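You operate a simulated robot arm through the tools that you are given. There is no shell and no other tool.

Carry out the task below with a simulated two-armed robot. There is one attempt and no reset: what you move stays moved.

TASK
Stand the blue band coil on the blue carriage and wind it to 6 cm.
Fine: coil first; loosen the slide thumb screw before you wind and tighten it again after; let the red brake button come up; leave the block thumb screw.

It is judged by the outcome, as a careful person would: the job done as asked, and still so three seconds after it is handed in. It fails if anything else is knocked over, pushed out of place, dropped, spilled or broken.

THE ROBOT
Two 7-joint arms with two-finger parallel grippers on one trunk that stands fixed in place. Base frame: the origin is at the foot of the trunk, x ahead of it, y to its left, z up. Readings come in cm, rad, newtons and seconds.
The left shoulder is at [8, 13.1, 94.7], the right one opposite. With the tool pointing down near the work surface each hand reaches from about 40 to 86 cm from the base axis, measured 20 degrees to its own side. Payload 1.57 kg a hand.
Tool frame (each hand has its own): the origin (TCP) lies between the finger pads and is the grasp point; the fingertips stand 3 cm ahead of it; z points along the fingers, y is the line along which they close. The gripper opens to 11 cm. The fingers are 2.4 cm wide and 1.2 cm thick; the gripper's body (4.8 by 11.2 cm) begins 7.8 cm behind the TCP.
Orientation is told as [roll, pitch, yaw] about the base's x, y, z axes, in that order, counted from this pose: with the fingers straight down and closing along the base's y, the tool's x points along the base's -x, its y along +y and its z along -z.

THE INTERFACE
- The arms move only by the tool apply_moves. It takes "left_moves", "right_moves" or both (then of equal length, played together; a hand with none holds still); each is a list of rows, each an object (a shift or turn left out is 0, a gripper value left out holds the last) with "rot": the turn, a rotation vector about the tool's x, y, z in degrees, a list of three; "xyz": the shift along the tool's x, y, z in cm, a list of three; "grip": the gripper command, from -1 (shut) to 1 (fully open), values between in proportion. In form: [{"rot": [wx, wy, wz], "xyz": [x, y, z], "grip": grip}, ...]. A call has 1 to 20 rows; each row is the pose to reach, as a shift and turn from the pose commanded when the call began, along the tool's axes at that moment. Each row takes 0.2 s and may step no farther than 5 cm and 0.15 rad from the row before; otherwise, or with a gripper value out of range, the whole call is refused. A pose out of reach is approached as far as the arm can. The call stops where the force on the tool passes 40 N (or 10 N more than at its start, if that is more) or the arm is blocked; 0.2 s more then pass. Each finger travels about 10.8 cm/s and halts on what it meets, pressing with about 25 N; the grip force reading is that of the motor and also rises with nothing between the fingers. The clock runs only during rows and for 0.2 s after the last one: add rows that repeat a pose to give the fingers time. The reply holds the time, the measured pose of the TCP, the force on the tool along the base axes, the opening and the grip force, in the units named above and with some noise, with the torque about the TCP (base axes, N m) and any sound that the robot's microphone picked up.
- Cameras (640 x 400 px; columns grow to the right, rows downward): "scene" is now at [-5.35, -1.69, 141.89]; the picture's right is [-0.16, -0.99, 0.00], its down [-0.56, 0.09, -0.82] and it looks along [0.81, -0.14, -0.57] (base axes); focal length 357 px, centre (320, 200). "left" rides on the left gripper at [7, -1.6, -14.1] in its tool frame; the picture's right is [0.23, 0.97, 0.00], its down [-0.86, 0.20, -0.48] and it looks along [-0.47, 0.11, 0.88] (tool axes); focal length 222 px, centre (320, 200). "right" rides on the right gripper at [7, 1.6, -14.1] in its tool frame; the picture's right is [-0.23, 0.97, 0.00], its down [-0.85, -0.20, -0.48] and it looks along [-0.47, -0.11, 0.88] (tool axes); focal length 222 px, centre (320, 200). There is no depth. A picture from a camera that has moved, and an enlarged one, comes with that camera's place and axes in the base frame and with its lens.
- grab_frame(camera): a new picture of that camera. No time passes.
- turn_head(pan, tilt): turns the head with the scene camera to pan (to the left, within 1.902 rad either way) and tilt (down, from -0.506 to 1.204), counted from straight ahead of the robot. It gives what a move gives.
- enlarge(camera, box): a new picture of the part [left, top, right, bottom] of that camera's present view, enlarged. No time passes.
- finish_job(): hands the job in; it is judged then, once.

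Places have to be worked out from the pictures, the camera data and where the tool is seen. Open the grippers and draw the arms clear of the work before you hand the job in, unless the task says otherwise.

The tools are called after ">>>" as name(argument=value, ...) on one line, values as JSON. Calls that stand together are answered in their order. apply_moves: Moves the arms, as the interface text tells. Its arguments: {"type":"object","properties":{"left_moves":{"type":"array","items":{"type":"object","properties":{"rot":{"type":"array","items":{"type":"number"}},"xyz":{"type":"array","items":{"type":"number"}},"grip":{"type":"number"}}}},"right_moves":{"type":"array","items":{"type":"object","properties":{"rot":{"type":"array","items":{"type":"number"}},"xyz":{"type":"array","items":{"type":"number"}},"grip":{"type":"number"}}}}},"required":[]} The other tools are called the same way: turn_head (pan, tilt) turns the head that bears the scene camera; grab_frame (camera) takes a picture; enlarge (camera, box) takes an enlarged picture of a part of a camera's view; finish_job () hands the job in.

At the start:

```text
time: 0.0
left_eef_pos: [53.81, -7.78, 110.21]
left_ee_rot: [0.001, 0.0, 0.001]
left_contact_force: [-0.3, -0.3, -0.4]
left_wrist_torque: [0.03, 0.01, -0.02]
left_opening: 11.0
left_grasp_force: 0.0
right_eef_pos: [41.7, -47.52, 117.55]
right_ee_rot: [-0.001, 0.0, 0.001]
right_contact_force: [0.3, -0.2, -0.6]
right_wrist_torque: [0.03, 0.02, -0.02]
right_opening: 10.99
right_grasp_force: 0.0
head pan, tilt: [-0.164, 0.6]
```

scene: 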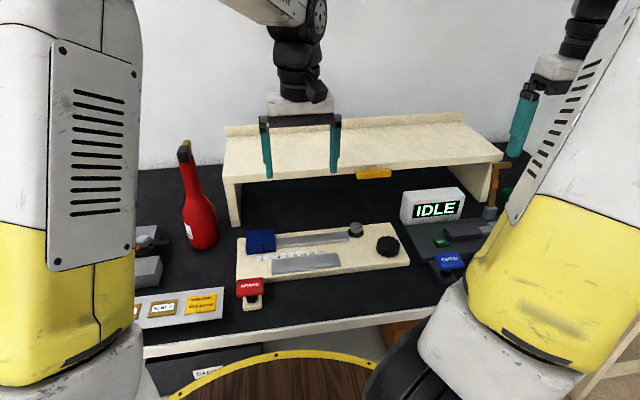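
right: 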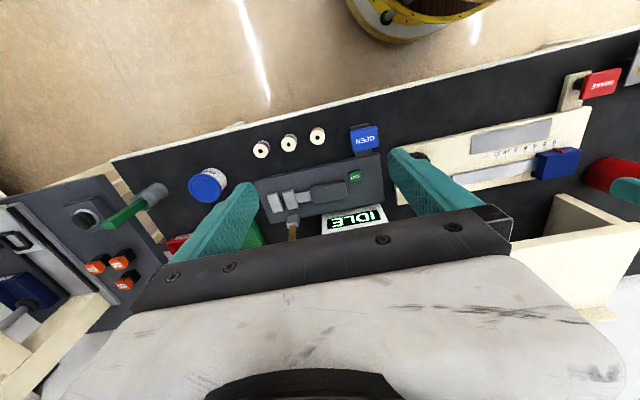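
left: 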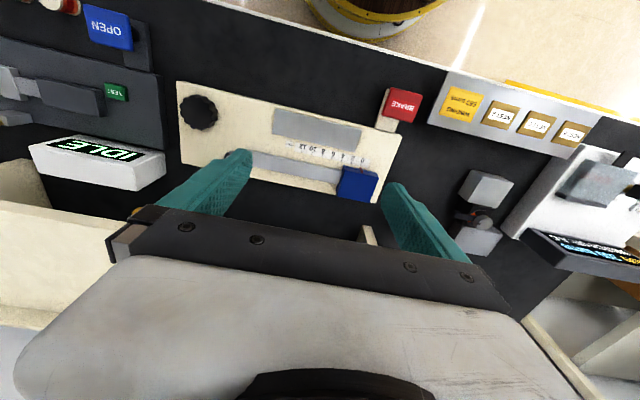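

I'll start by looking closer at the scene: the slide board with the blue carriage, scale, knob and thumb screw, and then search for the blue band coil.

>>> enlarge(camera="scene", box=[220, 200, 420, 325])

>>> enlarge(camera="left", box=[160, 60, 420, 220])

>>> enlarge(camera="right", box=[120, 80, 400, 260])

>>> enlarge(camera="scene", box=[390, 150, 540, 290])

```text
3.20 times, centred on (320, 262) of scene
camera zoom: at [-5.35, -1.69, 141.89], right [-0.16, -0.99, 0.0], down [-0.56, 0.09, -0.82], along [0.81, -0.14, -0.57], focal length 1143 px, centre (320, 0)
```

zoom: 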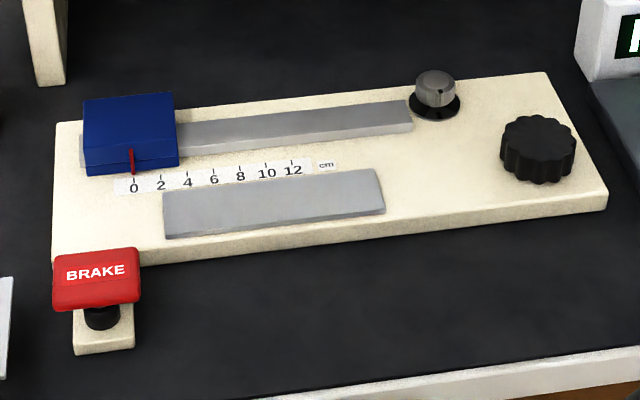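

```text
2.46 times, centred on (290, 140) of left
camera zoom: at [46.83, -9.4, 124.28], right [-0.23, 0.97, 0.0], down [0.86, 0.2, 0.48], along [0.47, 0.11, -0.88], focal length 547 px, centre (394, 348)
```

zoom: 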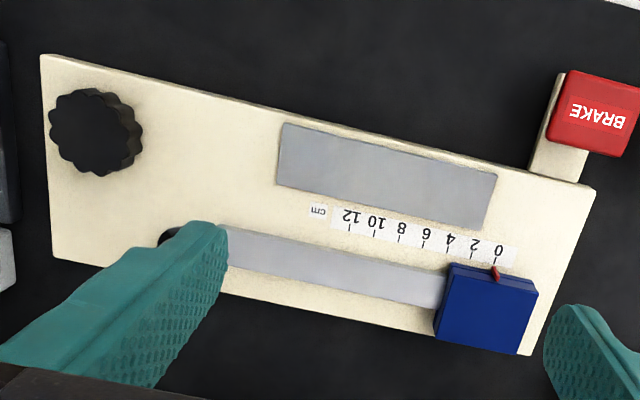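

```text
2.22 times, centred on (260, 170) of right
camera zoom: at [34.78, -45.94, 131.57], right [0.23, 0.97, 0.0], down [0.85, -0.2, 0.48], along [0.47, -0.11, -0.88], focal length 494 px, centre (453, 267)
```

zoom: 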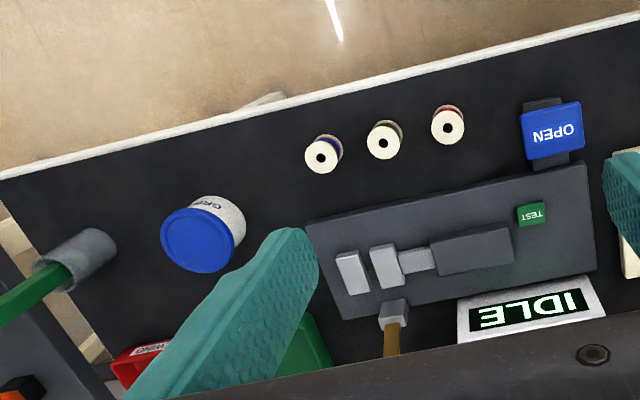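

```text
2.86 times, centred on (465, 220) of scene
camera zoom: at [-5.35, -1.69, 141.89], right [-0.16, -0.99, 0.0], down [-0.56, 0.09, -0.82], along [0.81, -0.14, -0.57], focal length 1021 px, centre (-94, 143)
```

zoom: 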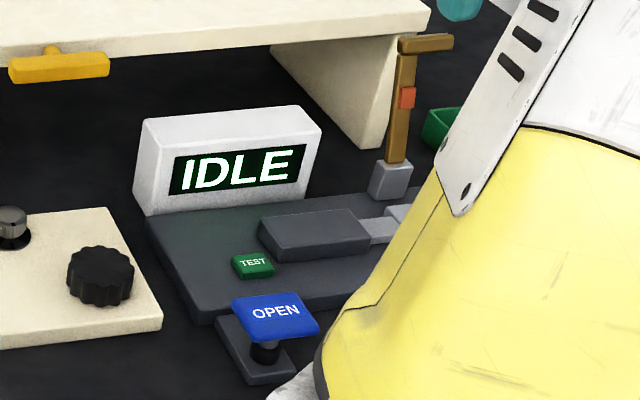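

There are three small coils near the front edge by the OPEN button. I'll read the labels on the left panel and survey the rest of the table with the head.

>>> enlarge(camera="left", box=[370, 60, 640, 230])

>>> enlarge(camera="left", box=[430, 80, 600, 160])

>>> enlarge(camera="right", box=[230, 110, 350, 185])

>>> turn_head(pan=-0.5, tilt=0.8)

```text
2.35 times, centred on (505, 145) of left
camera zoom: at [46.83, -9.4, 124.28], right [-0.23, 0.97, 0.0], down [0.86, 0.2, 0.48], along [0.47, 0.11, -0.88], focal length 523 px, centre (-115, 329)
```

zoom: 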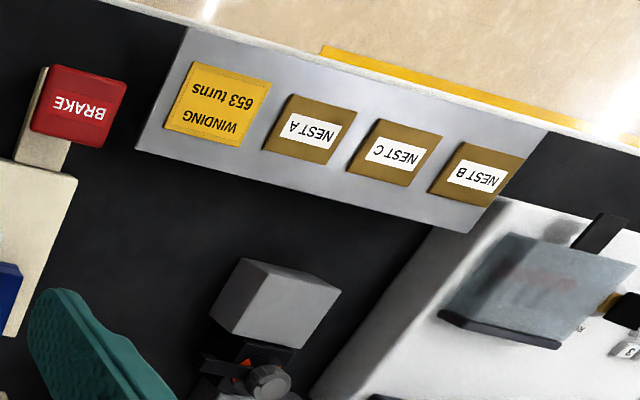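

```text
3.76 times, centred on (515, 120) of left
camera zoom: at [46.83, -9.4, 124.28], right [-0.23, 0.97, 0.0], down [0.86, 0.2, 0.48], along [0.47, 0.11, -0.88], focal length 836 px, centre (-414, 501)
```

zoom: 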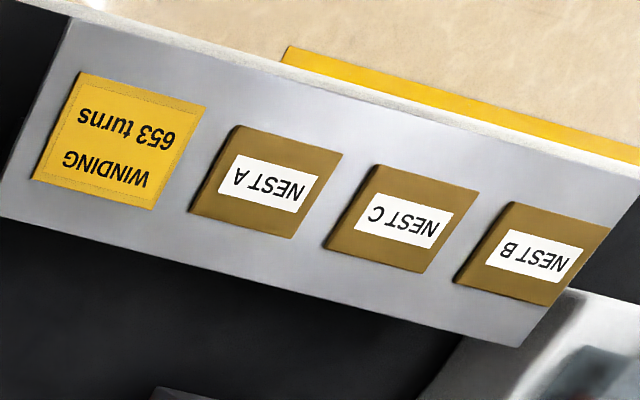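

```text
5.33 times, centred on (290, 148) of right
camera zoom: at [34.78, -45.94, 131.57], right [0.23, 0.97, 0.0], down [0.85, -0.2, 0.48], along [0.47, -0.11, -0.88], focal length 1185 px, centre (480, 480)
```

zoom: 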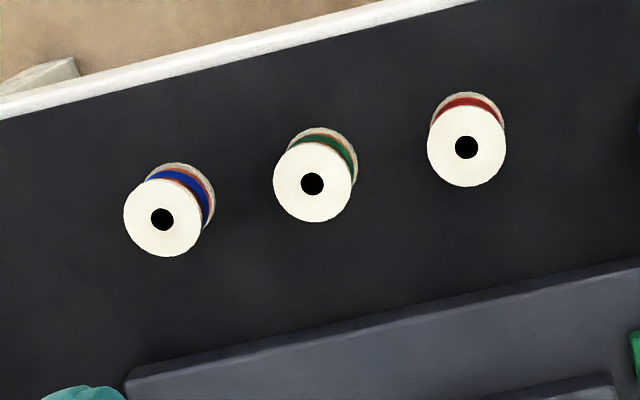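

```text
time: 0.8
left_eef_pos: [53.79, -7.77, 110.07]
left_ee_rot: [0.0, 0.0, 0.0]
left_contact_force: [0.1, -0.9, 0.1]
left_wrist_torque: [0.02, 0.03, -0.02]
left_opening: 10.99
left_grasp_force: 0.0
right_eef_pos: [41.74, -47.62, 117.44]
right_ee_rot: [0.0, 0.002, 0.001]
right_contact_force: [-0.1, -0.9, -0.8]
right_wrist_torque: [0.01, 0.02, -0.02]
right_opening: 11.0
right_grasp_force: 0.1
head pan, tilt: [-0.499, 0.799]
```

The blue-band coil is the one farthest to the right. I'll look from the new head pose at the coils and then at the left side.

>>> grab_frame(camera="scene")

>>> enlarge(camera="left", box=[430, 150, 560, 270])

```text
taken
```

scene: 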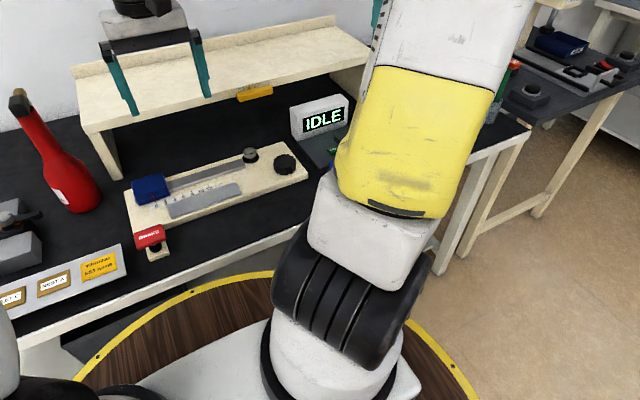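

```text
3.33 times, centred on (495, 210) of left
camera zoom: at [46.83, -9.4, 124.28], right [-0.23, 0.97, 0.0], down [0.86, 0.2, 0.48], along [0.47, 0.11, -0.88], focal length 740 px, centre (-263, 167)
```

zoom: 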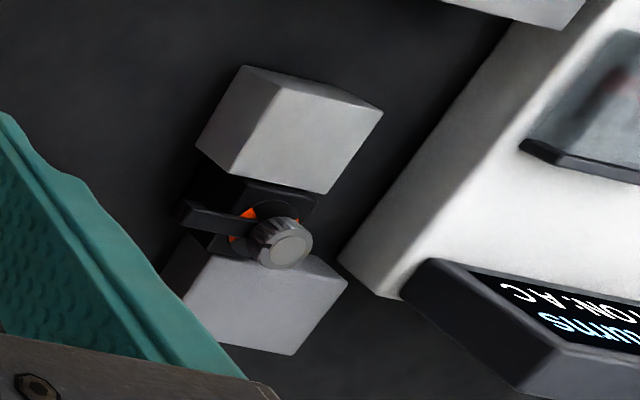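

The block on the left has its own thumb screw (to be left alone); the grey knob at the end of the rail is the slide's thumb screw. I'll pan left for a complete look at that side.

>>> turn_head(pan=0.2, tilt=0.75)

>>> grab_frame(camera="scene")

>>> enlarge(camera="scene", box=[380, 220, 640, 370])

```text
time: 1.9
left_eef_pos: [53.89, -7.8, 110.27]
left_ee_rot: [-0.001, -0.001, 0.001]
left_contact_force: [-0.3, -1.0, -0.9]
left_wrist_torque: [-0.01, 0.0, 0.0]
left_opening: 11.02
left_grasp_force: 0.1
right_eef_pos: [41.77, -47.7, 117.47]
right_ee_rot: [0.0, 0.0, 0.0]
right_contact_force: [1.1, 0.1, 0.1]
right_wrist_torque: [-0.02, -0.01, -0.02]
right_opening: 10.98
right_grasp_force: 0.2
head pan, tilt: [0.201, 0.75]
```

```text
taken
```

scene: 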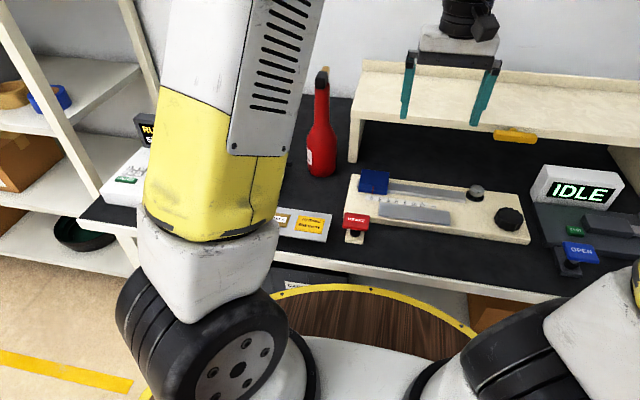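

```text
2.46 times, centred on (510, 295) of scene
camera zoom: at [-5.94, 1.41, 140.61], right [0.2, -0.98, 0.0], down [-0.67, -0.14, -0.73], along [0.72, 0.14, -0.68], focal length 880 px, centre (-148, -34)
```

zoom: 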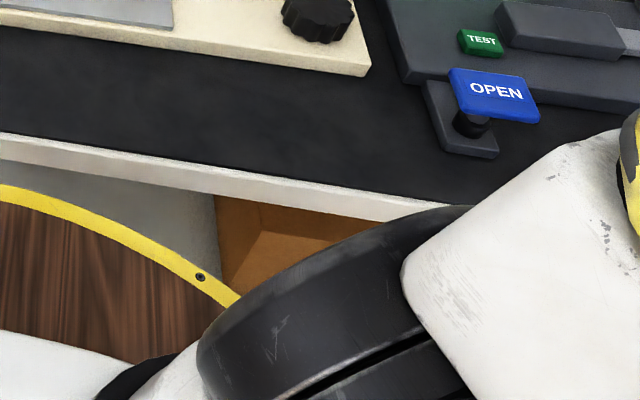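

Let me enlarge the slide board and brake button from this viewpoint.

>>> enlarge(camera="scene", box=[330, 160, 430, 250])

>>> enlarge(camera="scene", box=[440, 165, 540, 255])

>>> enlarge(camera="scene", box=[340, 180, 400, 250])

```text
4.44 times, centred on (380, 205) of scene
camera zoom: at [-5.94, 1.41, 140.61], right [0.2, -0.98, 0.0], down [-0.67, -0.14, -0.73], along [0.72, 0.14, -0.68], focal length 1588 px, centre (53, 178)
```

zoom: 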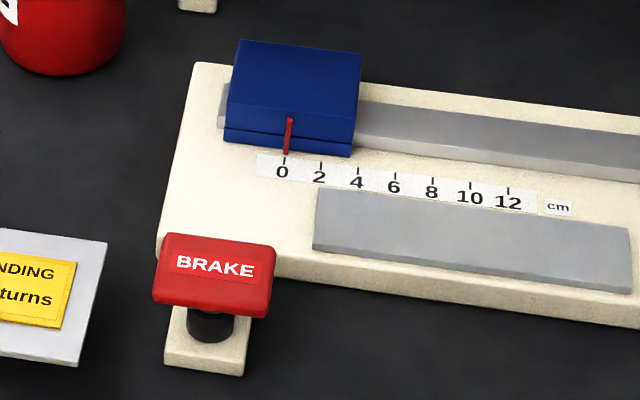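

```text
4.44 times, centred on (490, 210) of scene
camera zoom: at [-5.94, 1.41, 140.61], right [0.2, -0.98, 0.0], down [-0.67, -0.14, -0.73], along [0.72, 0.14, -0.68], focal length 1588 px, centre (-436, 156)
```

zoom: 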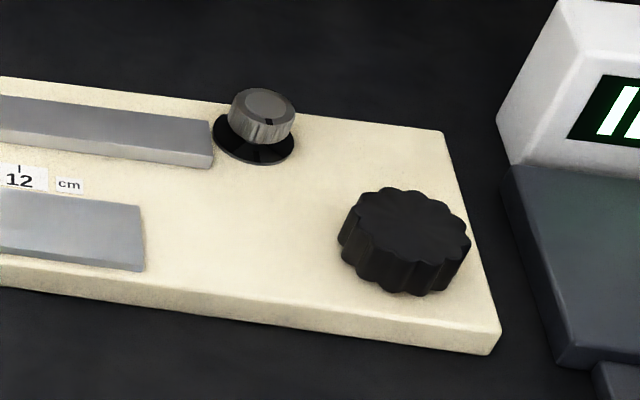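

```text
5.71 times, centred on (370, 215) of scene
camera zoom: at [-5.94, 1.41, 140.61], right [0.2, -0.98, 0.0], down [-0.67, -0.14, -0.73], along [0.72, 0.14, -0.68], focal length 2042 px, centre (34, 114)
```

zoom: 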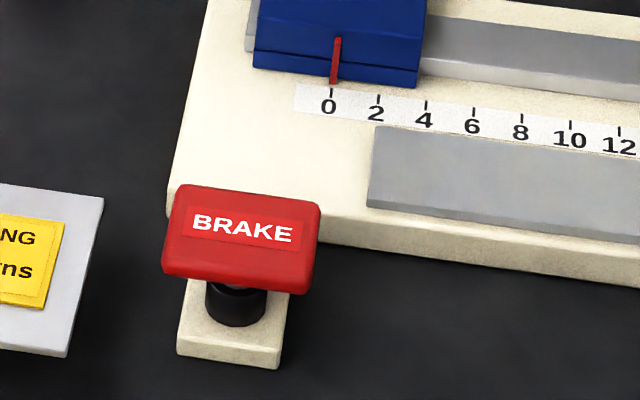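

Triangulating: handwheel ≈ (56.1, −28.3, top 84.7), slide thumb screw ≈ (63.5, −22.5, top ~85), zero tick ≈ (59.5, 1.8, 82.6), blue coil ≈ (45.6, −62). I'll bring the left hand back clear of the carriage and the right hand above the blue coil.

>>> apply_moves(left_moves=[{"xyz": [1.1, 3.7, -0.3]}, {"xyz": [2.2, 7.4, -0.6]}, {"xyz": [3.4, 11.1, -0.9]}, {"xyz": [4.5, 14.8, -1.2]}, {"xyz": [5.7, 18.5, -1.5]}, {"xyz": [6.8, 22.2, -1.8]}, {"xyz": [8, 26, -2]}, {"xyz": [8, 26, -2]}], right_moves=[{"xyz": [-0.5, -2.0, 1.4]}, {"xyz": [-1.0, -4.0, 2.8]}, {"xyz": [-1.6, -6.0, 4.2]}, {"xyz": [-2.1, -8.0, 5.7]}, {"xyz": [-2.7, -10.0, 7.1]}, {"xyz": [-3.2, -12.3, 8.6]}, {"xyz": [-3.8, -14.5, 10]}, {"xyz": [-3.8, -14.5, 10]}])

>>> grab_frame(camera="right")

>>> grab_frame(camera="left")

>>> grab_frame(camera="scene")

```text
time: 3.7
left_eef_pos: [45.62, 18.27, 112.03]
left_ee_rot: [0.001, -0.001, -0.004]
left_contact_force: [-0.3, 0.3, -0.3]
left_wrist_torque: [-0.02, -0.01, 0.02]
left_opening: 11.02
left_grasp_force: 0.0
right_eef_pos: [45.48, -62.09, 107.44]
right_ee_rot: [0.001, 0.0, -0.001]
right_contact_force: [0.2, 1.2, 0.6]
right_wrist_torque: [0.01, -0.01, 0.01]
right_opening: 11.01
right_grasp_force: 0.0
head pan, tilt: [0.201, 0.75]
```

```text
taken
camera right: at [38.47, -60.39, 121.67], right [0.23, 0.97, 0.0], down [0.85, -0.2, 0.48], along [0.47, -0.11, -0.88], focal length 222 px, centre (320, 200)
```

right: 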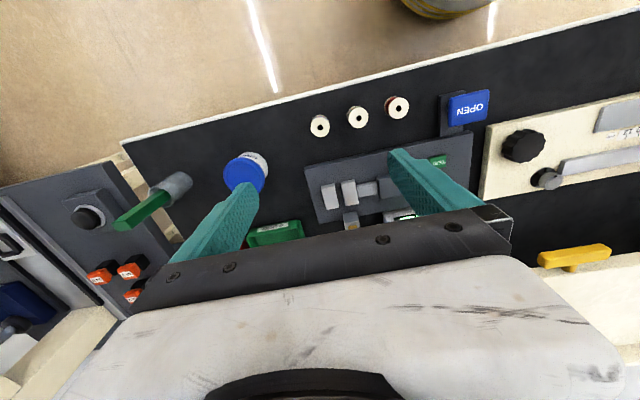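

```text
taken
camera left: at [38.78, 16.69, 126.15], right [-0.23, 0.97, 0.0], down [0.86, 0.2, 0.48], along [0.47, 0.11, -0.88], focal length 222 px, centre (320, 200)
```

left: 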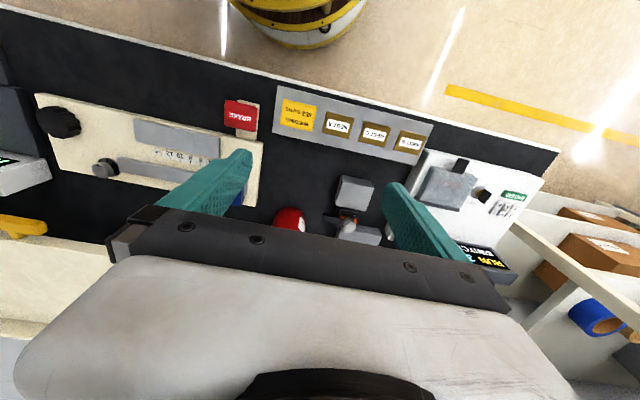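

```text
taken
```

scene: 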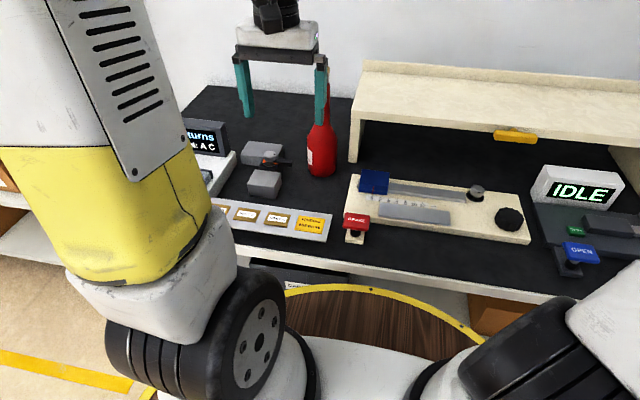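

Both arms moved as commanded. Zooming on the coils from the right wrist camera to triangulate the blue one precisely.

>>> enlarge(camera="right", box=[290, 80, 430, 160])

>>> enlarge(camera="left", box=[20, 80, 280, 240])

```text
4.57 times, centred on (360, 120) of right
camera zoom: at [38.47, -60.39, 121.67], right [0.23, 0.97, 0.0], down [0.85, -0.2, 0.48], along [0.47, -0.11, -0.88], focal length 1015 px, centre (137, 566)
```

zoom: 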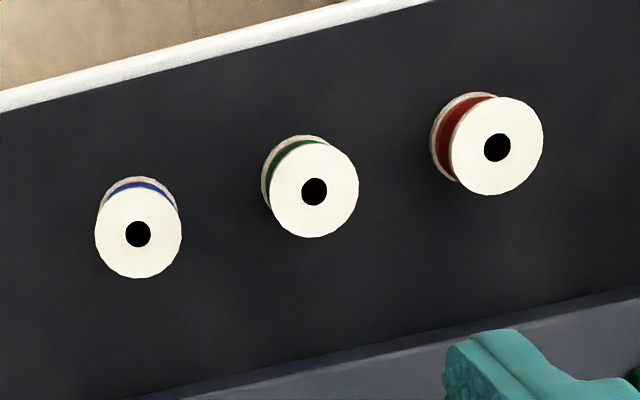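

```text
2.46 times, centred on (150, 160) of left
camera zoom: at [38.78, 16.69, 126.15], right [-0.23, 0.97, 0.0], down [0.86, 0.2, 0.48], along [0.47, 0.11, -0.88], focal length 547 px, centre (738, 298)
```

zoom: 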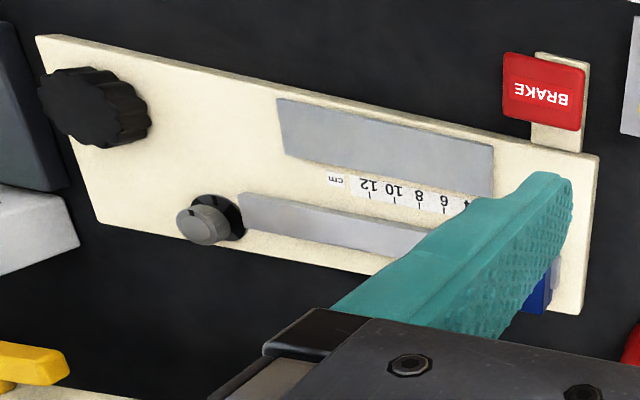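

Blue coil: centre ≈ (45.4, −62.0), top z ≈ 83.3, table ≈ 80.1, diameter ≈ 3.1 cm. I'll narrow the fingers to about 5.4 cm (so they clear the green coil) and descend part way to check alignment.

>>> apply_moves(right_moves=[{"xyz": [0, 0, 2], "grip": -0.02}, {"xyz": [0, 0, 5], "grip": -0.02}, {"xyz": [0, 0, 8], "grip": -0.02}, {"xyz": [0, 0, 11], "grip": -0.02}, {"xyz": [0.1, 0.1, 14], "grip": -0.02}, {"xyz": [0.1, 0.1, 16], "grip": -0.02}, {"xyz": [0.1, 0.1, 16], "grip": -0.02}])

>>> grab_frame(camera="right")

>>> enlarge(camera="right", box=[240, 80, 400, 240])

```text
time: 5.3
left_eef_pos: [45.7, 18.25, 112.03]
left_ee_rot: [0.0, -0.001, -0.001]
left_contact_force: [0.1, 0.4, -0.1]
left_wrist_torque: [0.03, -0.03, 0.02]
left_opening: 11.01
left_grasp_force: 0.0
right_eef_pos: [45.35, -61.98, 91.51]
right_ee_rot: [-0.001, 0.0, 0.0]
right_contact_force: [-0.6, -0.1, 0.3]
right_wrist_torque: [0.0, 0.01, 0.02]
right_opening: 5.39
right_grasp_force: 0.1
head pan, tilt: [0.201, 0.75]
```

```text
taken
camera right: at [38.34, -60.36, 105.53], right [0.23, 0.97, 0.0], down [0.86, -0.2, 0.48], along [0.47, -0.11, -0.88], focal length 222 px, centre (320, 200)
```

right: 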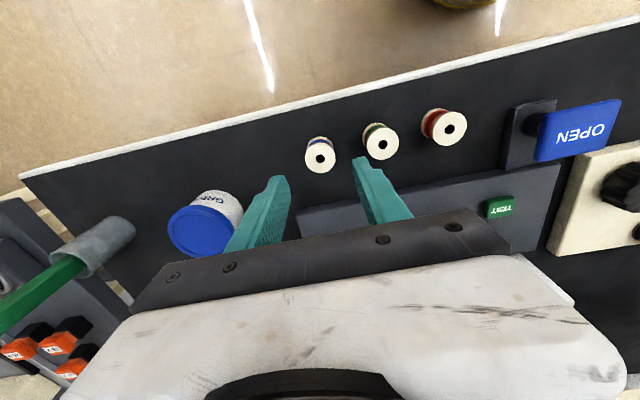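

```text
2.50 times, centred on (320, 160) of right
camera zoom: at [38.34, -60.36, 105.53], right [0.23, 0.97, 0.0], down [0.86, -0.2, 0.48], along [0.47, -0.11, -0.88], focal length 555 px, centre (320, 300)
```

zoom: 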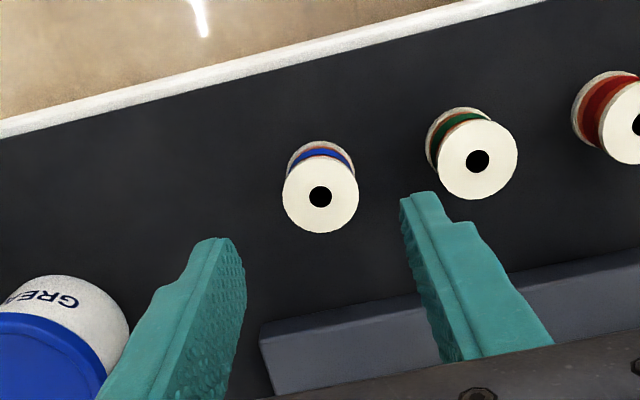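

Alignment is right on (coil at 45.37, −62.03). Descending so the fingertips sit about 0.6 cm above the table, then closing.

>>> apply_moves(right_moves=[{"xyz": [0, 0, 2.5], "grip": -0.02}, {"xyz": [0, 0, 5], "grip": -0.02}, {"xyz": [0, 0, 6.8], "grip": -0.02}, {"xyz": [0, 0, 7.7], "grip": -0.02}, {"xyz": [0, 0, 7.7], "grip": -0.02}])

>>> enlarge(camera="right", box=[220, 100, 420, 240])

```text
time: 6.5
left_eef_pos: [45.66, 18.23, 111.97]
left_ee_rot: [0.0, 0.001, 0.0]
left_contact_force: [0.0, 0.0, 0.7]
left_wrist_torque: [-0.02, -0.04, 0.01]
left_opening: 11.01
left_grasp_force: 0.0
right_eef_pos: [45.47, -62.14, 83.85]
right_ee_rot: [-0.001, 0.001, -0.003]
right_contact_force: [0.0, -0.7, 0.3]
right_wrist_torque: [-0.02, 0.0, 0.0]
right_opening: 5.37
right_grasp_force: 0.1
head pan, tilt: [0.201, 0.75]
```

```text
2.86 times, centred on (320, 170) of right
camera zoom: at [38.49, -60.44, 97.87], right [0.23, 0.97, 0.0], down [0.85, -0.2, 0.48], along [0.47, -0.11, -0.88], focal length 635 px, centre (320, 286)
```

zoom: 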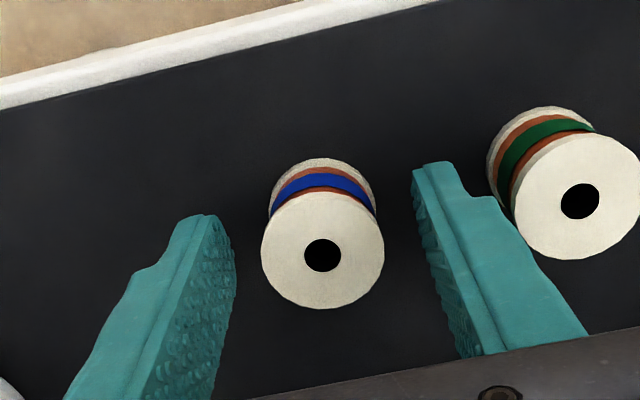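

The coil sits centred between the fingers. Closing on it now.

>>> apply_moves(right_moves=[{"xyz": [0, 0, 0], "grip": -0.3}, {"xyz": [0, 0, 0], "grip": -0.5}, {"xyz": [0, 0, 0], "grip": -1}, {"xyz": [0, 0, 0], "grip": -1}])

>>> enlarge(camera="right", box=[220, 100, 420, 240])

```text
time: 7.5
left_eef_pos: [45.82, 18.37, 111.91]
left_ee_rot: [0.0, 0.0, -0.002]
left_contact_force: [0.8, 0.5, 0.2]
left_wrist_torque: [-0.02, -0.02, 0.04]
left_opening: 11.02
left_grasp_force: 0.1
right_eef_pos: [45.64, -62.18, 83.77]
right_ee_rot: [-0.001, 0.001, 0.0]
right_contact_force: [0.2, 0.1, -0.9]
right_wrist_torque: [0.02, -0.01, 0.02]
right_opening: 3.04
right_grasp_force: 25.1
head pan, tilt: [0.201, 0.75]
```

```text
2.86 times, centred on (320, 170) of right
camera zoom: at [38.48, -60.43, 97.9], right [0.23, 0.97, 0.0], down [0.85, -0.2, 0.48], along [0.47, -0.11, -0.88], focal length 635 px, centre (320, 286)
```

zoom: 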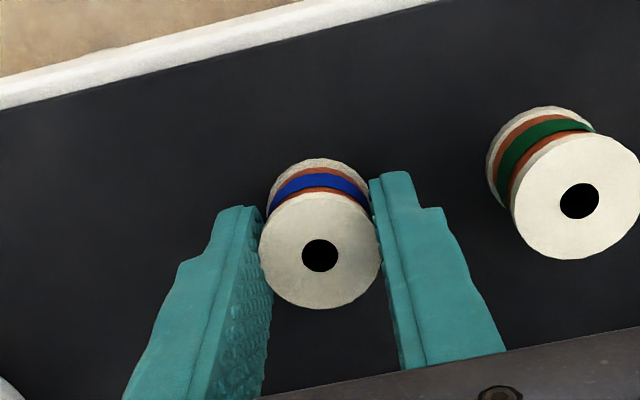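

Coil gripped (3.04 cm across). Lifting it straight up, then studying the carriage top.

>>> apply_moves(right_moves=[{"xyz": [0, 0, -2]}, {"xyz": [0, 0, -5]}, {"xyz": [0, 0, -9]}, {"xyz": [0, 0, -13]}, {"xyz": [0, 0, -17]}, {"xyz": [0, 0, -20]}, {"xyz": [0, 0, -20]}])

>>> turn_head(pan=-0.05, tilt=0.75)

>>> grab_frame(camera="scene")

>>> enlarge(camera="right", box=[220, 100, 420, 240])

```text
time: 9.1
left_eef_pos: [45.75, 18.3, 112.0]
left_ee_rot: [0.0, 0.0, -0.001]
left_contact_force: [0.6, -0.1, 0.4]
left_wrist_torque: [0.0, -0.01, 0.0]
left_opening: 11.0
left_grasp_force: 0.0
right_eef_pos: [45.55, -61.95, 103.96]
right_ee_rot: [0.001, 0.0, -0.001]
right_contact_force: [0.6, 0.7, -0.3]
right_wrist_torque: [0.01, -0.05, 0.03]
right_opening: 3.03
right_grasp_force: 25.1
head pan, tilt: [0.201, 0.75]
```

```text
time: 9.9
left_eef_pos: [45.84, 18.23, 111.95]
left_ee_rot: [0.002, 0.001, -0.001]
left_contact_force: [-0.5, -0.3, -0.2]
left_wrist_torque: [-0.02, -0.02, -0.03]
left_opening: 10.98
left_grasp_force: 0.1
right_eef_pos: [45.63, -62.05, 103.79]
right_ee_rot: [-0.001, 0.002, -0.002]
right_contact_force: [-0.7, 0.5, 0.1]
right_wrist_torque: [-0.02, 0.03, 0.0]
right_opening: 3.06
right_grasp_force: 24.9
head pan, tilt: [-0.051, 0.75]
```

```text
taken
```

scene: 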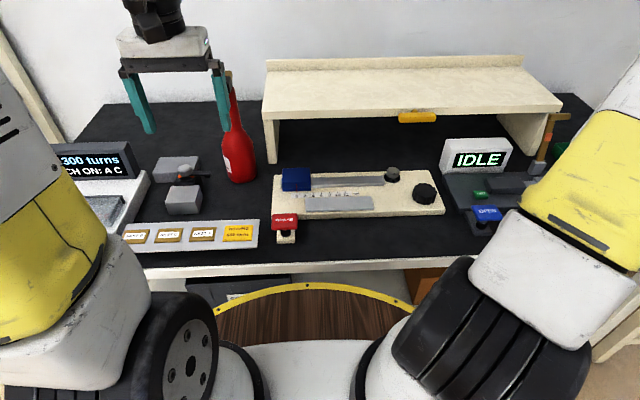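

```text
2.86 times, centred on (320, 170) of right
camera zoom: at [38.63, -60.35, 117.96], right [0.23, 0.97, 0.0], down [0.85, -0.2, 0.48], along [0.47, -0.11, -0.88], focal length 635 px, centre (320, 286)
```

zoom: 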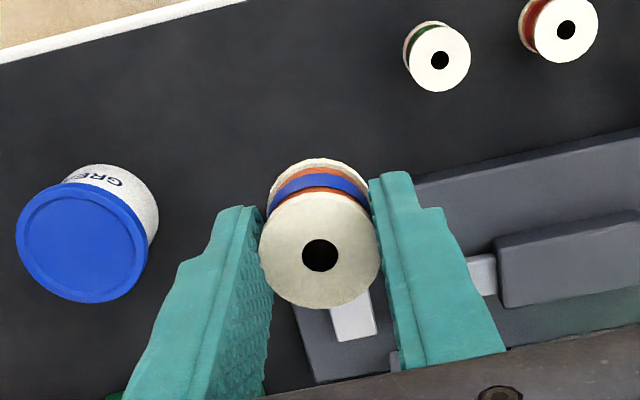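

Coil held securely. Now zooming on the slide board and carriage from the head camera.

>>> enlarge(camera="scene", box=[265, 155, 345, 215])

>>> enlarge(camera="scene", box=[370, 155, 450, 215])

>>> enlarge(camera="scene", box=[260, 195, 320, 250])

>>> enlarge(camera="scene", box=[40, 130, 280, 270])

```text
6.67 times, centred on (305, 185) of scene
camera zoom: at [-5.79, -0.65, 140.61], right [-0.05, -1.0, 0.0], down [-0.68, 0.03, -0.73], along [0.73, -0.04, -0.68], focal length 2382 px, centre (420, 300)
```

zoom: 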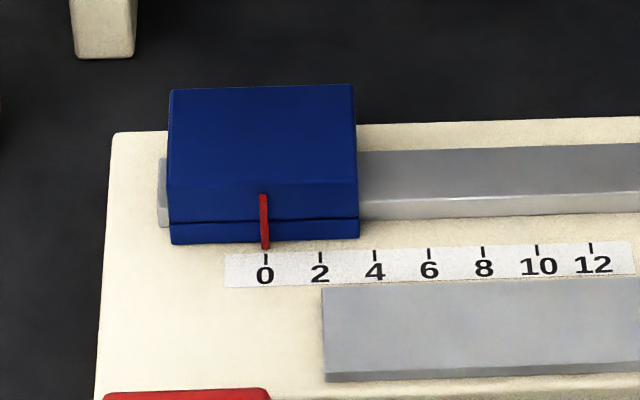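

```text
6.67 times, centred on (410, 185) of scene
camera zoom: at [-5.79, -0.65, 140.61], right [-0.05, -1.0, 0.0], down [-0.68, 0.03, -0.73], along [0.73, -0.04, -0.68], focal length 2382 px, centre (-280, 300)
```

zoom: 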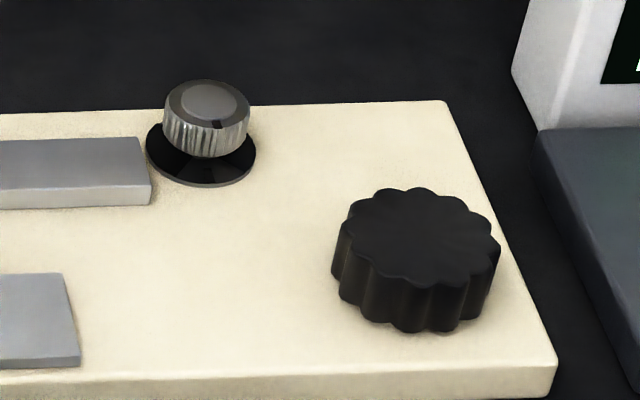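

```text
7.27 times, centred on (290, 222) of scene
camera zoom: at [-5.79, -0.65, 140.61], right [-0.05, -1.0, 0.0], down [-0.68, 0.03, -0.73], along [0.73, -0.04, -0.68], focal length 2599 px, centre (538, 36)
```

zoom: 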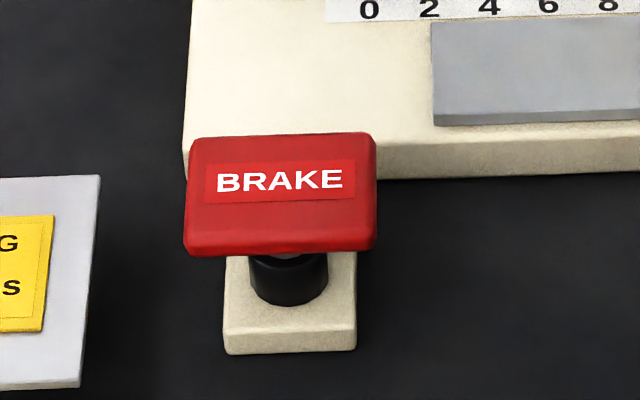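

```text
2.67 times, centred on (160, 200) of scene
camera zoom: at [-5.79, -0.65, 140.61], right [-0.05, -1.0, 0.0], down [-0.68, 0.03, -0.73], along [0.73, -0.04, -0.68], focal length 953 px, centre (747, 200)
```

zoom: 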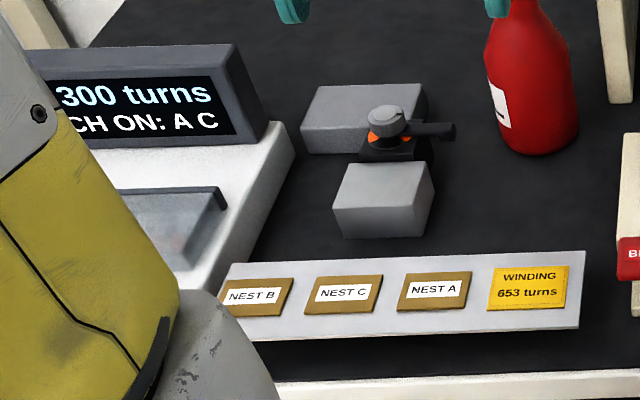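

Carriage is a flat-topped box: top ≈ z 85.4, x 59.6–65.4, y −1.5 to 5.2, centre ≈ (62.5, 1.8). I'll carry the coil across at height to above it while the left hand shifts aside with fingers shut (clears its camera view).

>>> apply_moves(left_moves=[{"xyz": [0, 1, 0], "grip": 0.5}, {"xyz": [0, 2, 0], "grip": 0}, {"xyz": [0, 3, 0], "grip": -0.5}, {"xyz": [0, 4, 0], "grip": -1}, {"xyz": [0, 5, 0], "grip": -1}, {"xyz": [0, 6, 0], "grip": -1}, {"xyz": [0, 6, 0]}, {"xyz": [0, 6, 0]}, {"xyz": [0, 6, 0]}, {"xyz": [0, 6, 0]}, {"xyz": [0, 6, 0]}, {"xyz": [0, 6, 0]}, {"xyz": [0, 6, 0]}, {"xyz": [0, 6, 0]}, {"xyz": [0, 6, 0]}, {"xyz": [0, 6, 0]}, {"xyz": [0, 6, 0]}, {"xyz": [0, 6, 0]}, {"xyz": [0, 6, 0]}], right_moves=[{"xyz": [0, 2, 0]}, {"xyz": [-0.3, 5.5, 0]}, {"xyz": [-0.8, 9.5, 0]}, {"xyz": [-1.5, 13.5, 0]}, {"xyz": [-2.3, 17.5, 0]}, {"xyz": [-3.3, 21.5, 0]}, {"xyz": [-4.3, 25.5, 0]}, {"xyz": [-5.3, 29.5, 0]}, {"xyz": [-6.5, 33.5, 0]}, {"xyz": [-7.7, 37.5, 0]}, {"xyz": [-9, 41.5, 0]}, {"xyz": [-10.3, 45.5, 0]}, {"xyz": [-11.8, 49.5, 0]}, {"xyz": [-13.3, 53.5, 0]}, {"xyz": [-14.8, 57.5, 0.5]}, {"xyz": [-16, 61, 1.5]}, {"xyz": [-17.1, 63.2, 2.8]}, {"xyz": [-17.1, 63.7, 3.85]}, {"xyz": [-17.1, 63.7, 3.85]}])

>>> grab_frame(camera="right")

>>> grab_frame(camera="left")

>>> grab_frame(camera="scene")

```text
time: 13.9
left_eef_pos: [45.92, 24.2, 112.18]
left_ee_rot: [-0.001, 0.0, -0.001]
left_contact_force: [0.1, 1.1, -0.1]
left_wrist_torque: [0.01, 0.02, 0.01]
left_opening: 0.0
left_grasp_force: 21.3
right_eef_pos: [62.49, 1.75, 99.84]
right_ee_rot: [0.0, -0.001, 0.001]
right_contact_force: [0.4, -0.3, 0.3]
right_wrist_torque: [0.02, -0.05, 0.0]
right_opening: 3.02
right_grasp_force: 24.4
head pan, tilt: [-0.051, 0.75]
```

```text
taken
camera right: at [55.55, 3.43, 114.02], right [0.23, 0.97, 0.0], down [0.86, -0.2, 0.48], along [0.47, -0.11, -0.88], focal length 222 px, centre (320, 200)
```

right: 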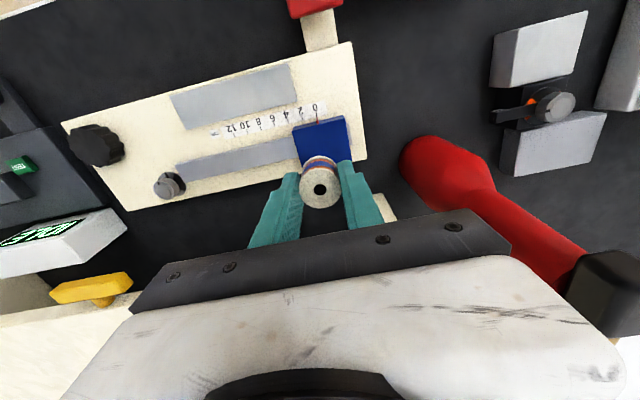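

```text
taken
camera left: at [38.92, 22.65, 126.35], right [-0.23, 0.97, 0.0], down [0.86, 0.2, 0.48], along [0.47, 0.11, -0.88], focal length 222 px, centre (320, 200)
```

left: 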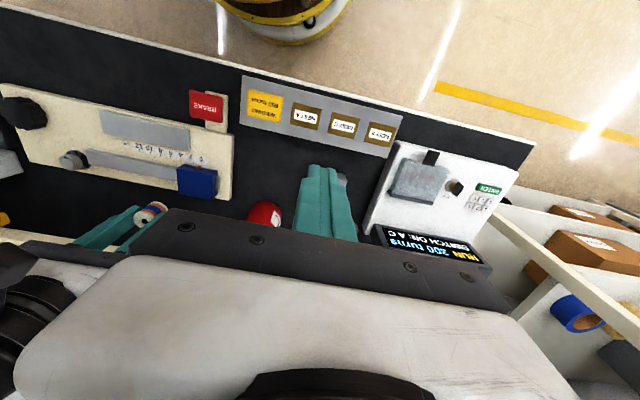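

```text
taken
```

scene: 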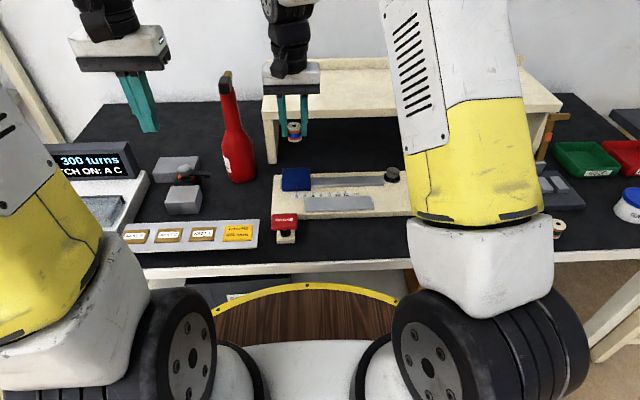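

The coil hangs above the carriage. Zooming in for alignment before lowering.

>>> enlarge(camera="right", box=[230, 80, 410, 230])

>>> enlarge(camera="scene", box=[255, 110, 345, 210])

>>> enlarge(camera="left", box=[120, 130, 250, 250])

```text
2.67 times, centred on (320, 155) of right
camera zoom: at [55.55, 3.43, 114.02], right [0.23, 0.97, 0.0], down [0.86, -0.2, 0.48], along [0.47, -0.11, -0.88], focal length 592 px, centre (320, 320)
```

zoom: 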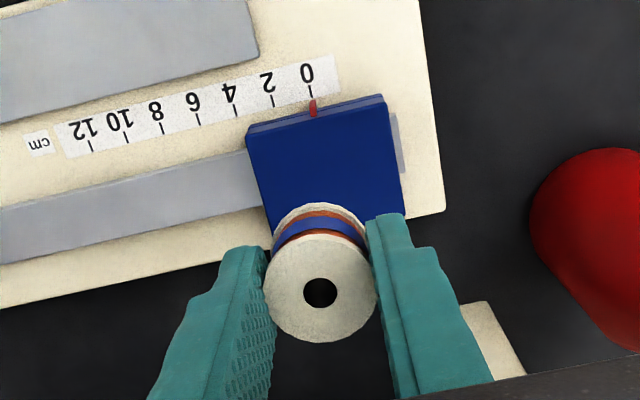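

```text
4.00 times, centred on (300, 160) of scene
camera zoom: at [-5.78, -0.64, 140.61], right [-0.05, -1.0, 0.0], down [-0.68, 0.03, -0.73], along [0.73, -0.04, -0.68], focal length 1429 px, centre (400, 360)
```

zoom: 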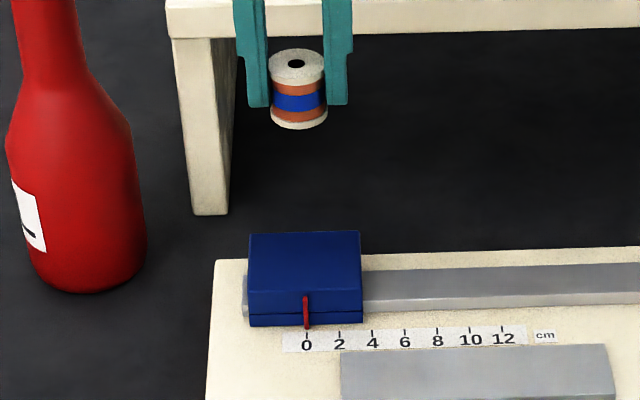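

```text
3.33 times, centred on (185, 190) of left
camera zoom: at [38.92, 22.65, 126.35], right [-0.23, 0.97, 0.0], down [0.86, 0.2, 0.48], along [0.47, 0.11, -0.88], focal length 740 px, centre (770, 233)
```

zoom: 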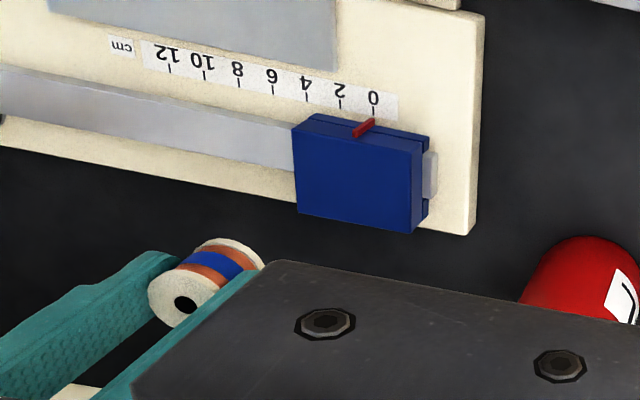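

Carriage-top centre is about (62.9, 2.0). Shifting the coil by (+0.4, +0.25) and lowering to about a centimetre above the top.

>>> apply_moves(right_moves=[{"xyz": [-0.4, 0.25, 1.5]}, {"xyz": [-0.4, 0.25, 4]}, {"xyz": [-0.4, 0.25, 6.5]}, {"xyz": [-0.4, 0.25, 8.5]}, {"xyz": [-0.4, 0.25, 9.3]}, {"xyz": [-0.4, 0.25, 9.3]}])

>>> enlarge(camera="right", box=[230, 80, 410, 230])

>>> enlarge(camera="scene", box=[265, 140, 345, 210])

>>> enlarge(camera="left", box=[120, 130, 250, 250])

```text
time: 15.3
left_eef_pos: [45.76, 24.2, 112.22]
left_ee_rot: [0.001, 0.0, 0.0]
left_contact_force: [0.4, -0.1, -0.4]
left_wrist_torque: [0.02, 0.0, -0.01]
left_opening: 0.0
left_grasp_force: 21.3
right_eef_pos: [63.08, 2.14, 90.27]
right_ee_rot: [-0.002, -0.001, 0.001]
right_contact_force: [0.7, -0.6, -1.0]
right_wrist_torque: [-0.03, -0.04, 0.01]
right_opening: 3.05
right_grasp_force: 25.3
head pan, tilt: [-0.051, 0.75]
```

```text
2.67 times, centred on (320, 155) of right
camera zoom: at [56.03, 3.7, 104.43], right [0.23, 0.97, 0.0], down [0.86, -0.2, 0.48], along [0.47, -0.11, -0.88], focal length 592 px, centre (320, 320)
```

zoom: 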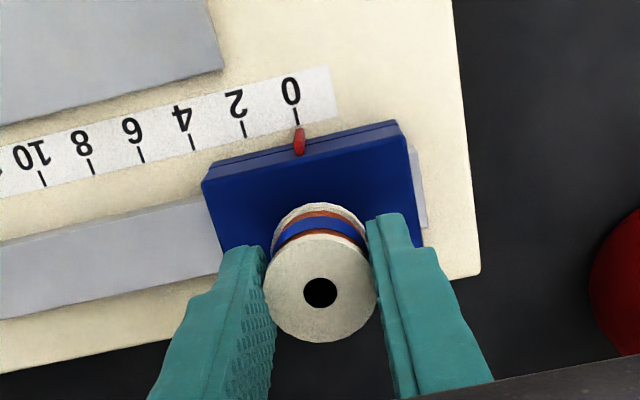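

```text
5.71 times, centred on (305, 175) of scene
camera zoom: at [-5.78, -0.64, 140.61], right [-0.05, -1.0, 0.0], down [-0.68, 0.03, -0.73], along [0.73, -0.04, -0.68], focal length 2042 px, centre (406, 343)
```

zoom: 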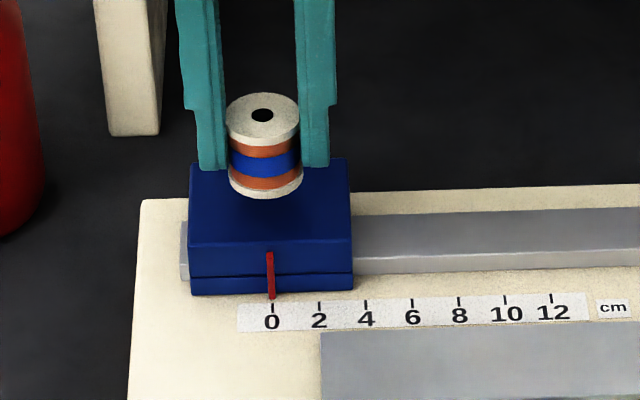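

```text
3.33 times, centred on (185, 190) of left
camera zoom: at [38.92, 22.64, 126.35], right [-0.23, 0.97, 0.0], down [0.86, 0.2, 0.48], along [0.47, 0.11, -0.88], focal length 740 px, centre (770, 233)
```

zoom: 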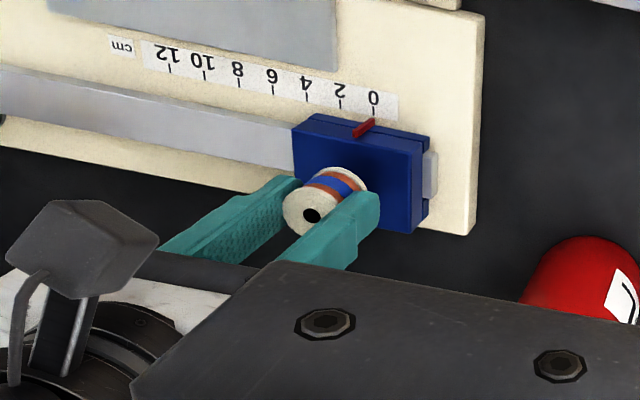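

Well centred. Lowering slowly toward contact, watching the force.

>>> apply_moves(right_moves=[{"xyz": [0, 0, 0.3]}, {"xyz": [0, 0, 0.6]}, {"xyz": [0, 0, 0.8]}, {"xyz": [0, 0, 0.8]}])

>>> enlarge(camera="scene", box=[275, 150, 335, 205])

```text
time: 16.3
left_eef_pos: [45.98, 24.2, 112.17]
left_ee_rot: [0.001, 0.0, -0.001]
left_contact_force: [0.2, 0.0, -0.2]
left_wrist_torque: [0.0, 0.03, 0.03]
left_opening: 0.0
left_grasp_force: 21.6
right_eef_pos: [62.95, 1.94, 89.74]
right_ee_rot: [-0.001, 0.0, 0.0]
right_contact_force: [0.5, -0.6, -0.5]
right_wrist_torque: [0.03, 0.03, -0.03]
right_opening: 3.03
right_grasp_force: 24.9
head pan, tilt: [-0.051, 0.75]
```

```text
7.27 times, centred on (305, 178) of scene
camera zoom: at [-5.78, -0.64, 140.61], right [-0.05, -1.0, 0.0], down [-0.68, 0.03, -0.73], along [0.73, -0.04, -0.68], focal length 2599 px, centre (429, 364)
```

zoom: 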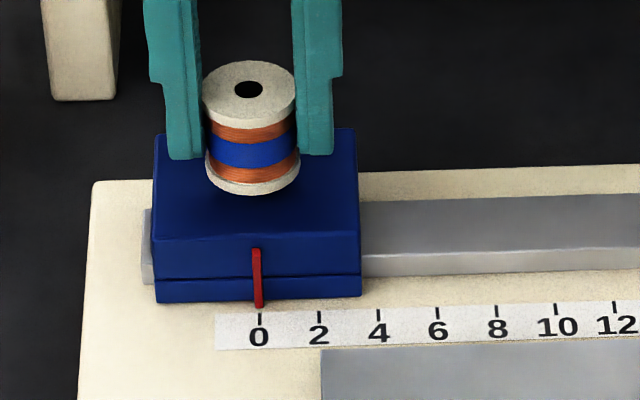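

No contact yet. Continuing in 0.2 cm steps.

>>> apply_moves(right_moves=[{"xyz": [0, 0, 0.2]}, {"xyz": [0, 0, 0.4]}, {"xyz": [0, 0, 0.4]}])

>>> enlarge(camera="scene", box=[275, 150, 335, 205])

```text
time: 17.1
left_eef_pos: [45.81, 24.25, 112.28]
left_ee_rot: [-0.001, 0.001, 0.0]
left_contact_force: [0.0, -0.1, -0.2]
left_wrist_torque: [-0.02, -0.03, 0.02]
left_opening: 0.01
left_grasp_force: 21.4
right_eef_pos: [63.07, 2.0, 89.4]
right_ee_rot: [-0.002, 0.001, -0.003]
right_contact_force: [0.0, 0.3, -0.1]
right_wrist_torque: [0.0, 0.03, 0.0]
right_opening: 3.02
right_grasp_force: 25.5
head pan, tilt: [-0.051, 0.75]
```

```text
7.27 times, centred on (305, 178) of scene
camera zoom: at [-5.78, -0.64, 140.61], right [-0.05, -1.0, 0.0], down [-0.68, 0.03, -0.73], along [0.73, -0.04, -0.68], focal length 2599 px, centre (429, 364)
```

zoom: 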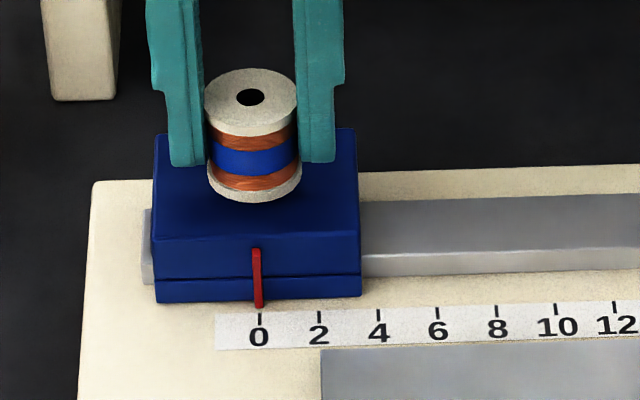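

Still free of contact (force ≈ 0). Continuing down in small increments.

>>> apply_moves(right_moves=[{"xyz": [0, 0, 0.15]}, {"xyz": [0, 0, 0.3]}, {"xyz": [0, 0, 0.3]}])

>>> enlarge(camera="scene", box=[275, 150, 335, 205])

```text
time: 17.9
left_eef_pos: [45.75, 24.23, 112.26]
left_ee_rot: [0.0, 0.001, 0.001]
left_contact_force: [0.0, 0.0, -0.4]
left_wrist_torque: [-0.01, -0.01, -0.04]
left_opening: 0.0
left_grasp_force: 21.4
right_eef_pos: [62.98, 2.06, 89.18]
right_ee_rot: [0.0, 0.001, -0.002]
right_contact_force: [0.1, -0.3, -0.8]
right_wrist_torque: [0.03, 0.01, 0.04]
right_opening: 3.04
right_grasp_force: 24.8
head pan, tilt: [-0.051, 0.75]
```

```text
7.27 times, centred on (305, 178) of scene
camera zoom: at [-5.78, -0.64, 140.61], right [-0.05, -1.0, 0.0], down [-0.68, 0.03, -0.73], along [0.73, -0.04, -0.68], focal length 2599 px, centre (429, 364)
```

zoom: 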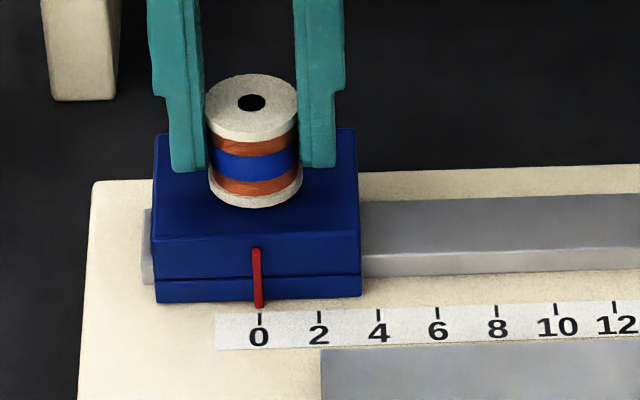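

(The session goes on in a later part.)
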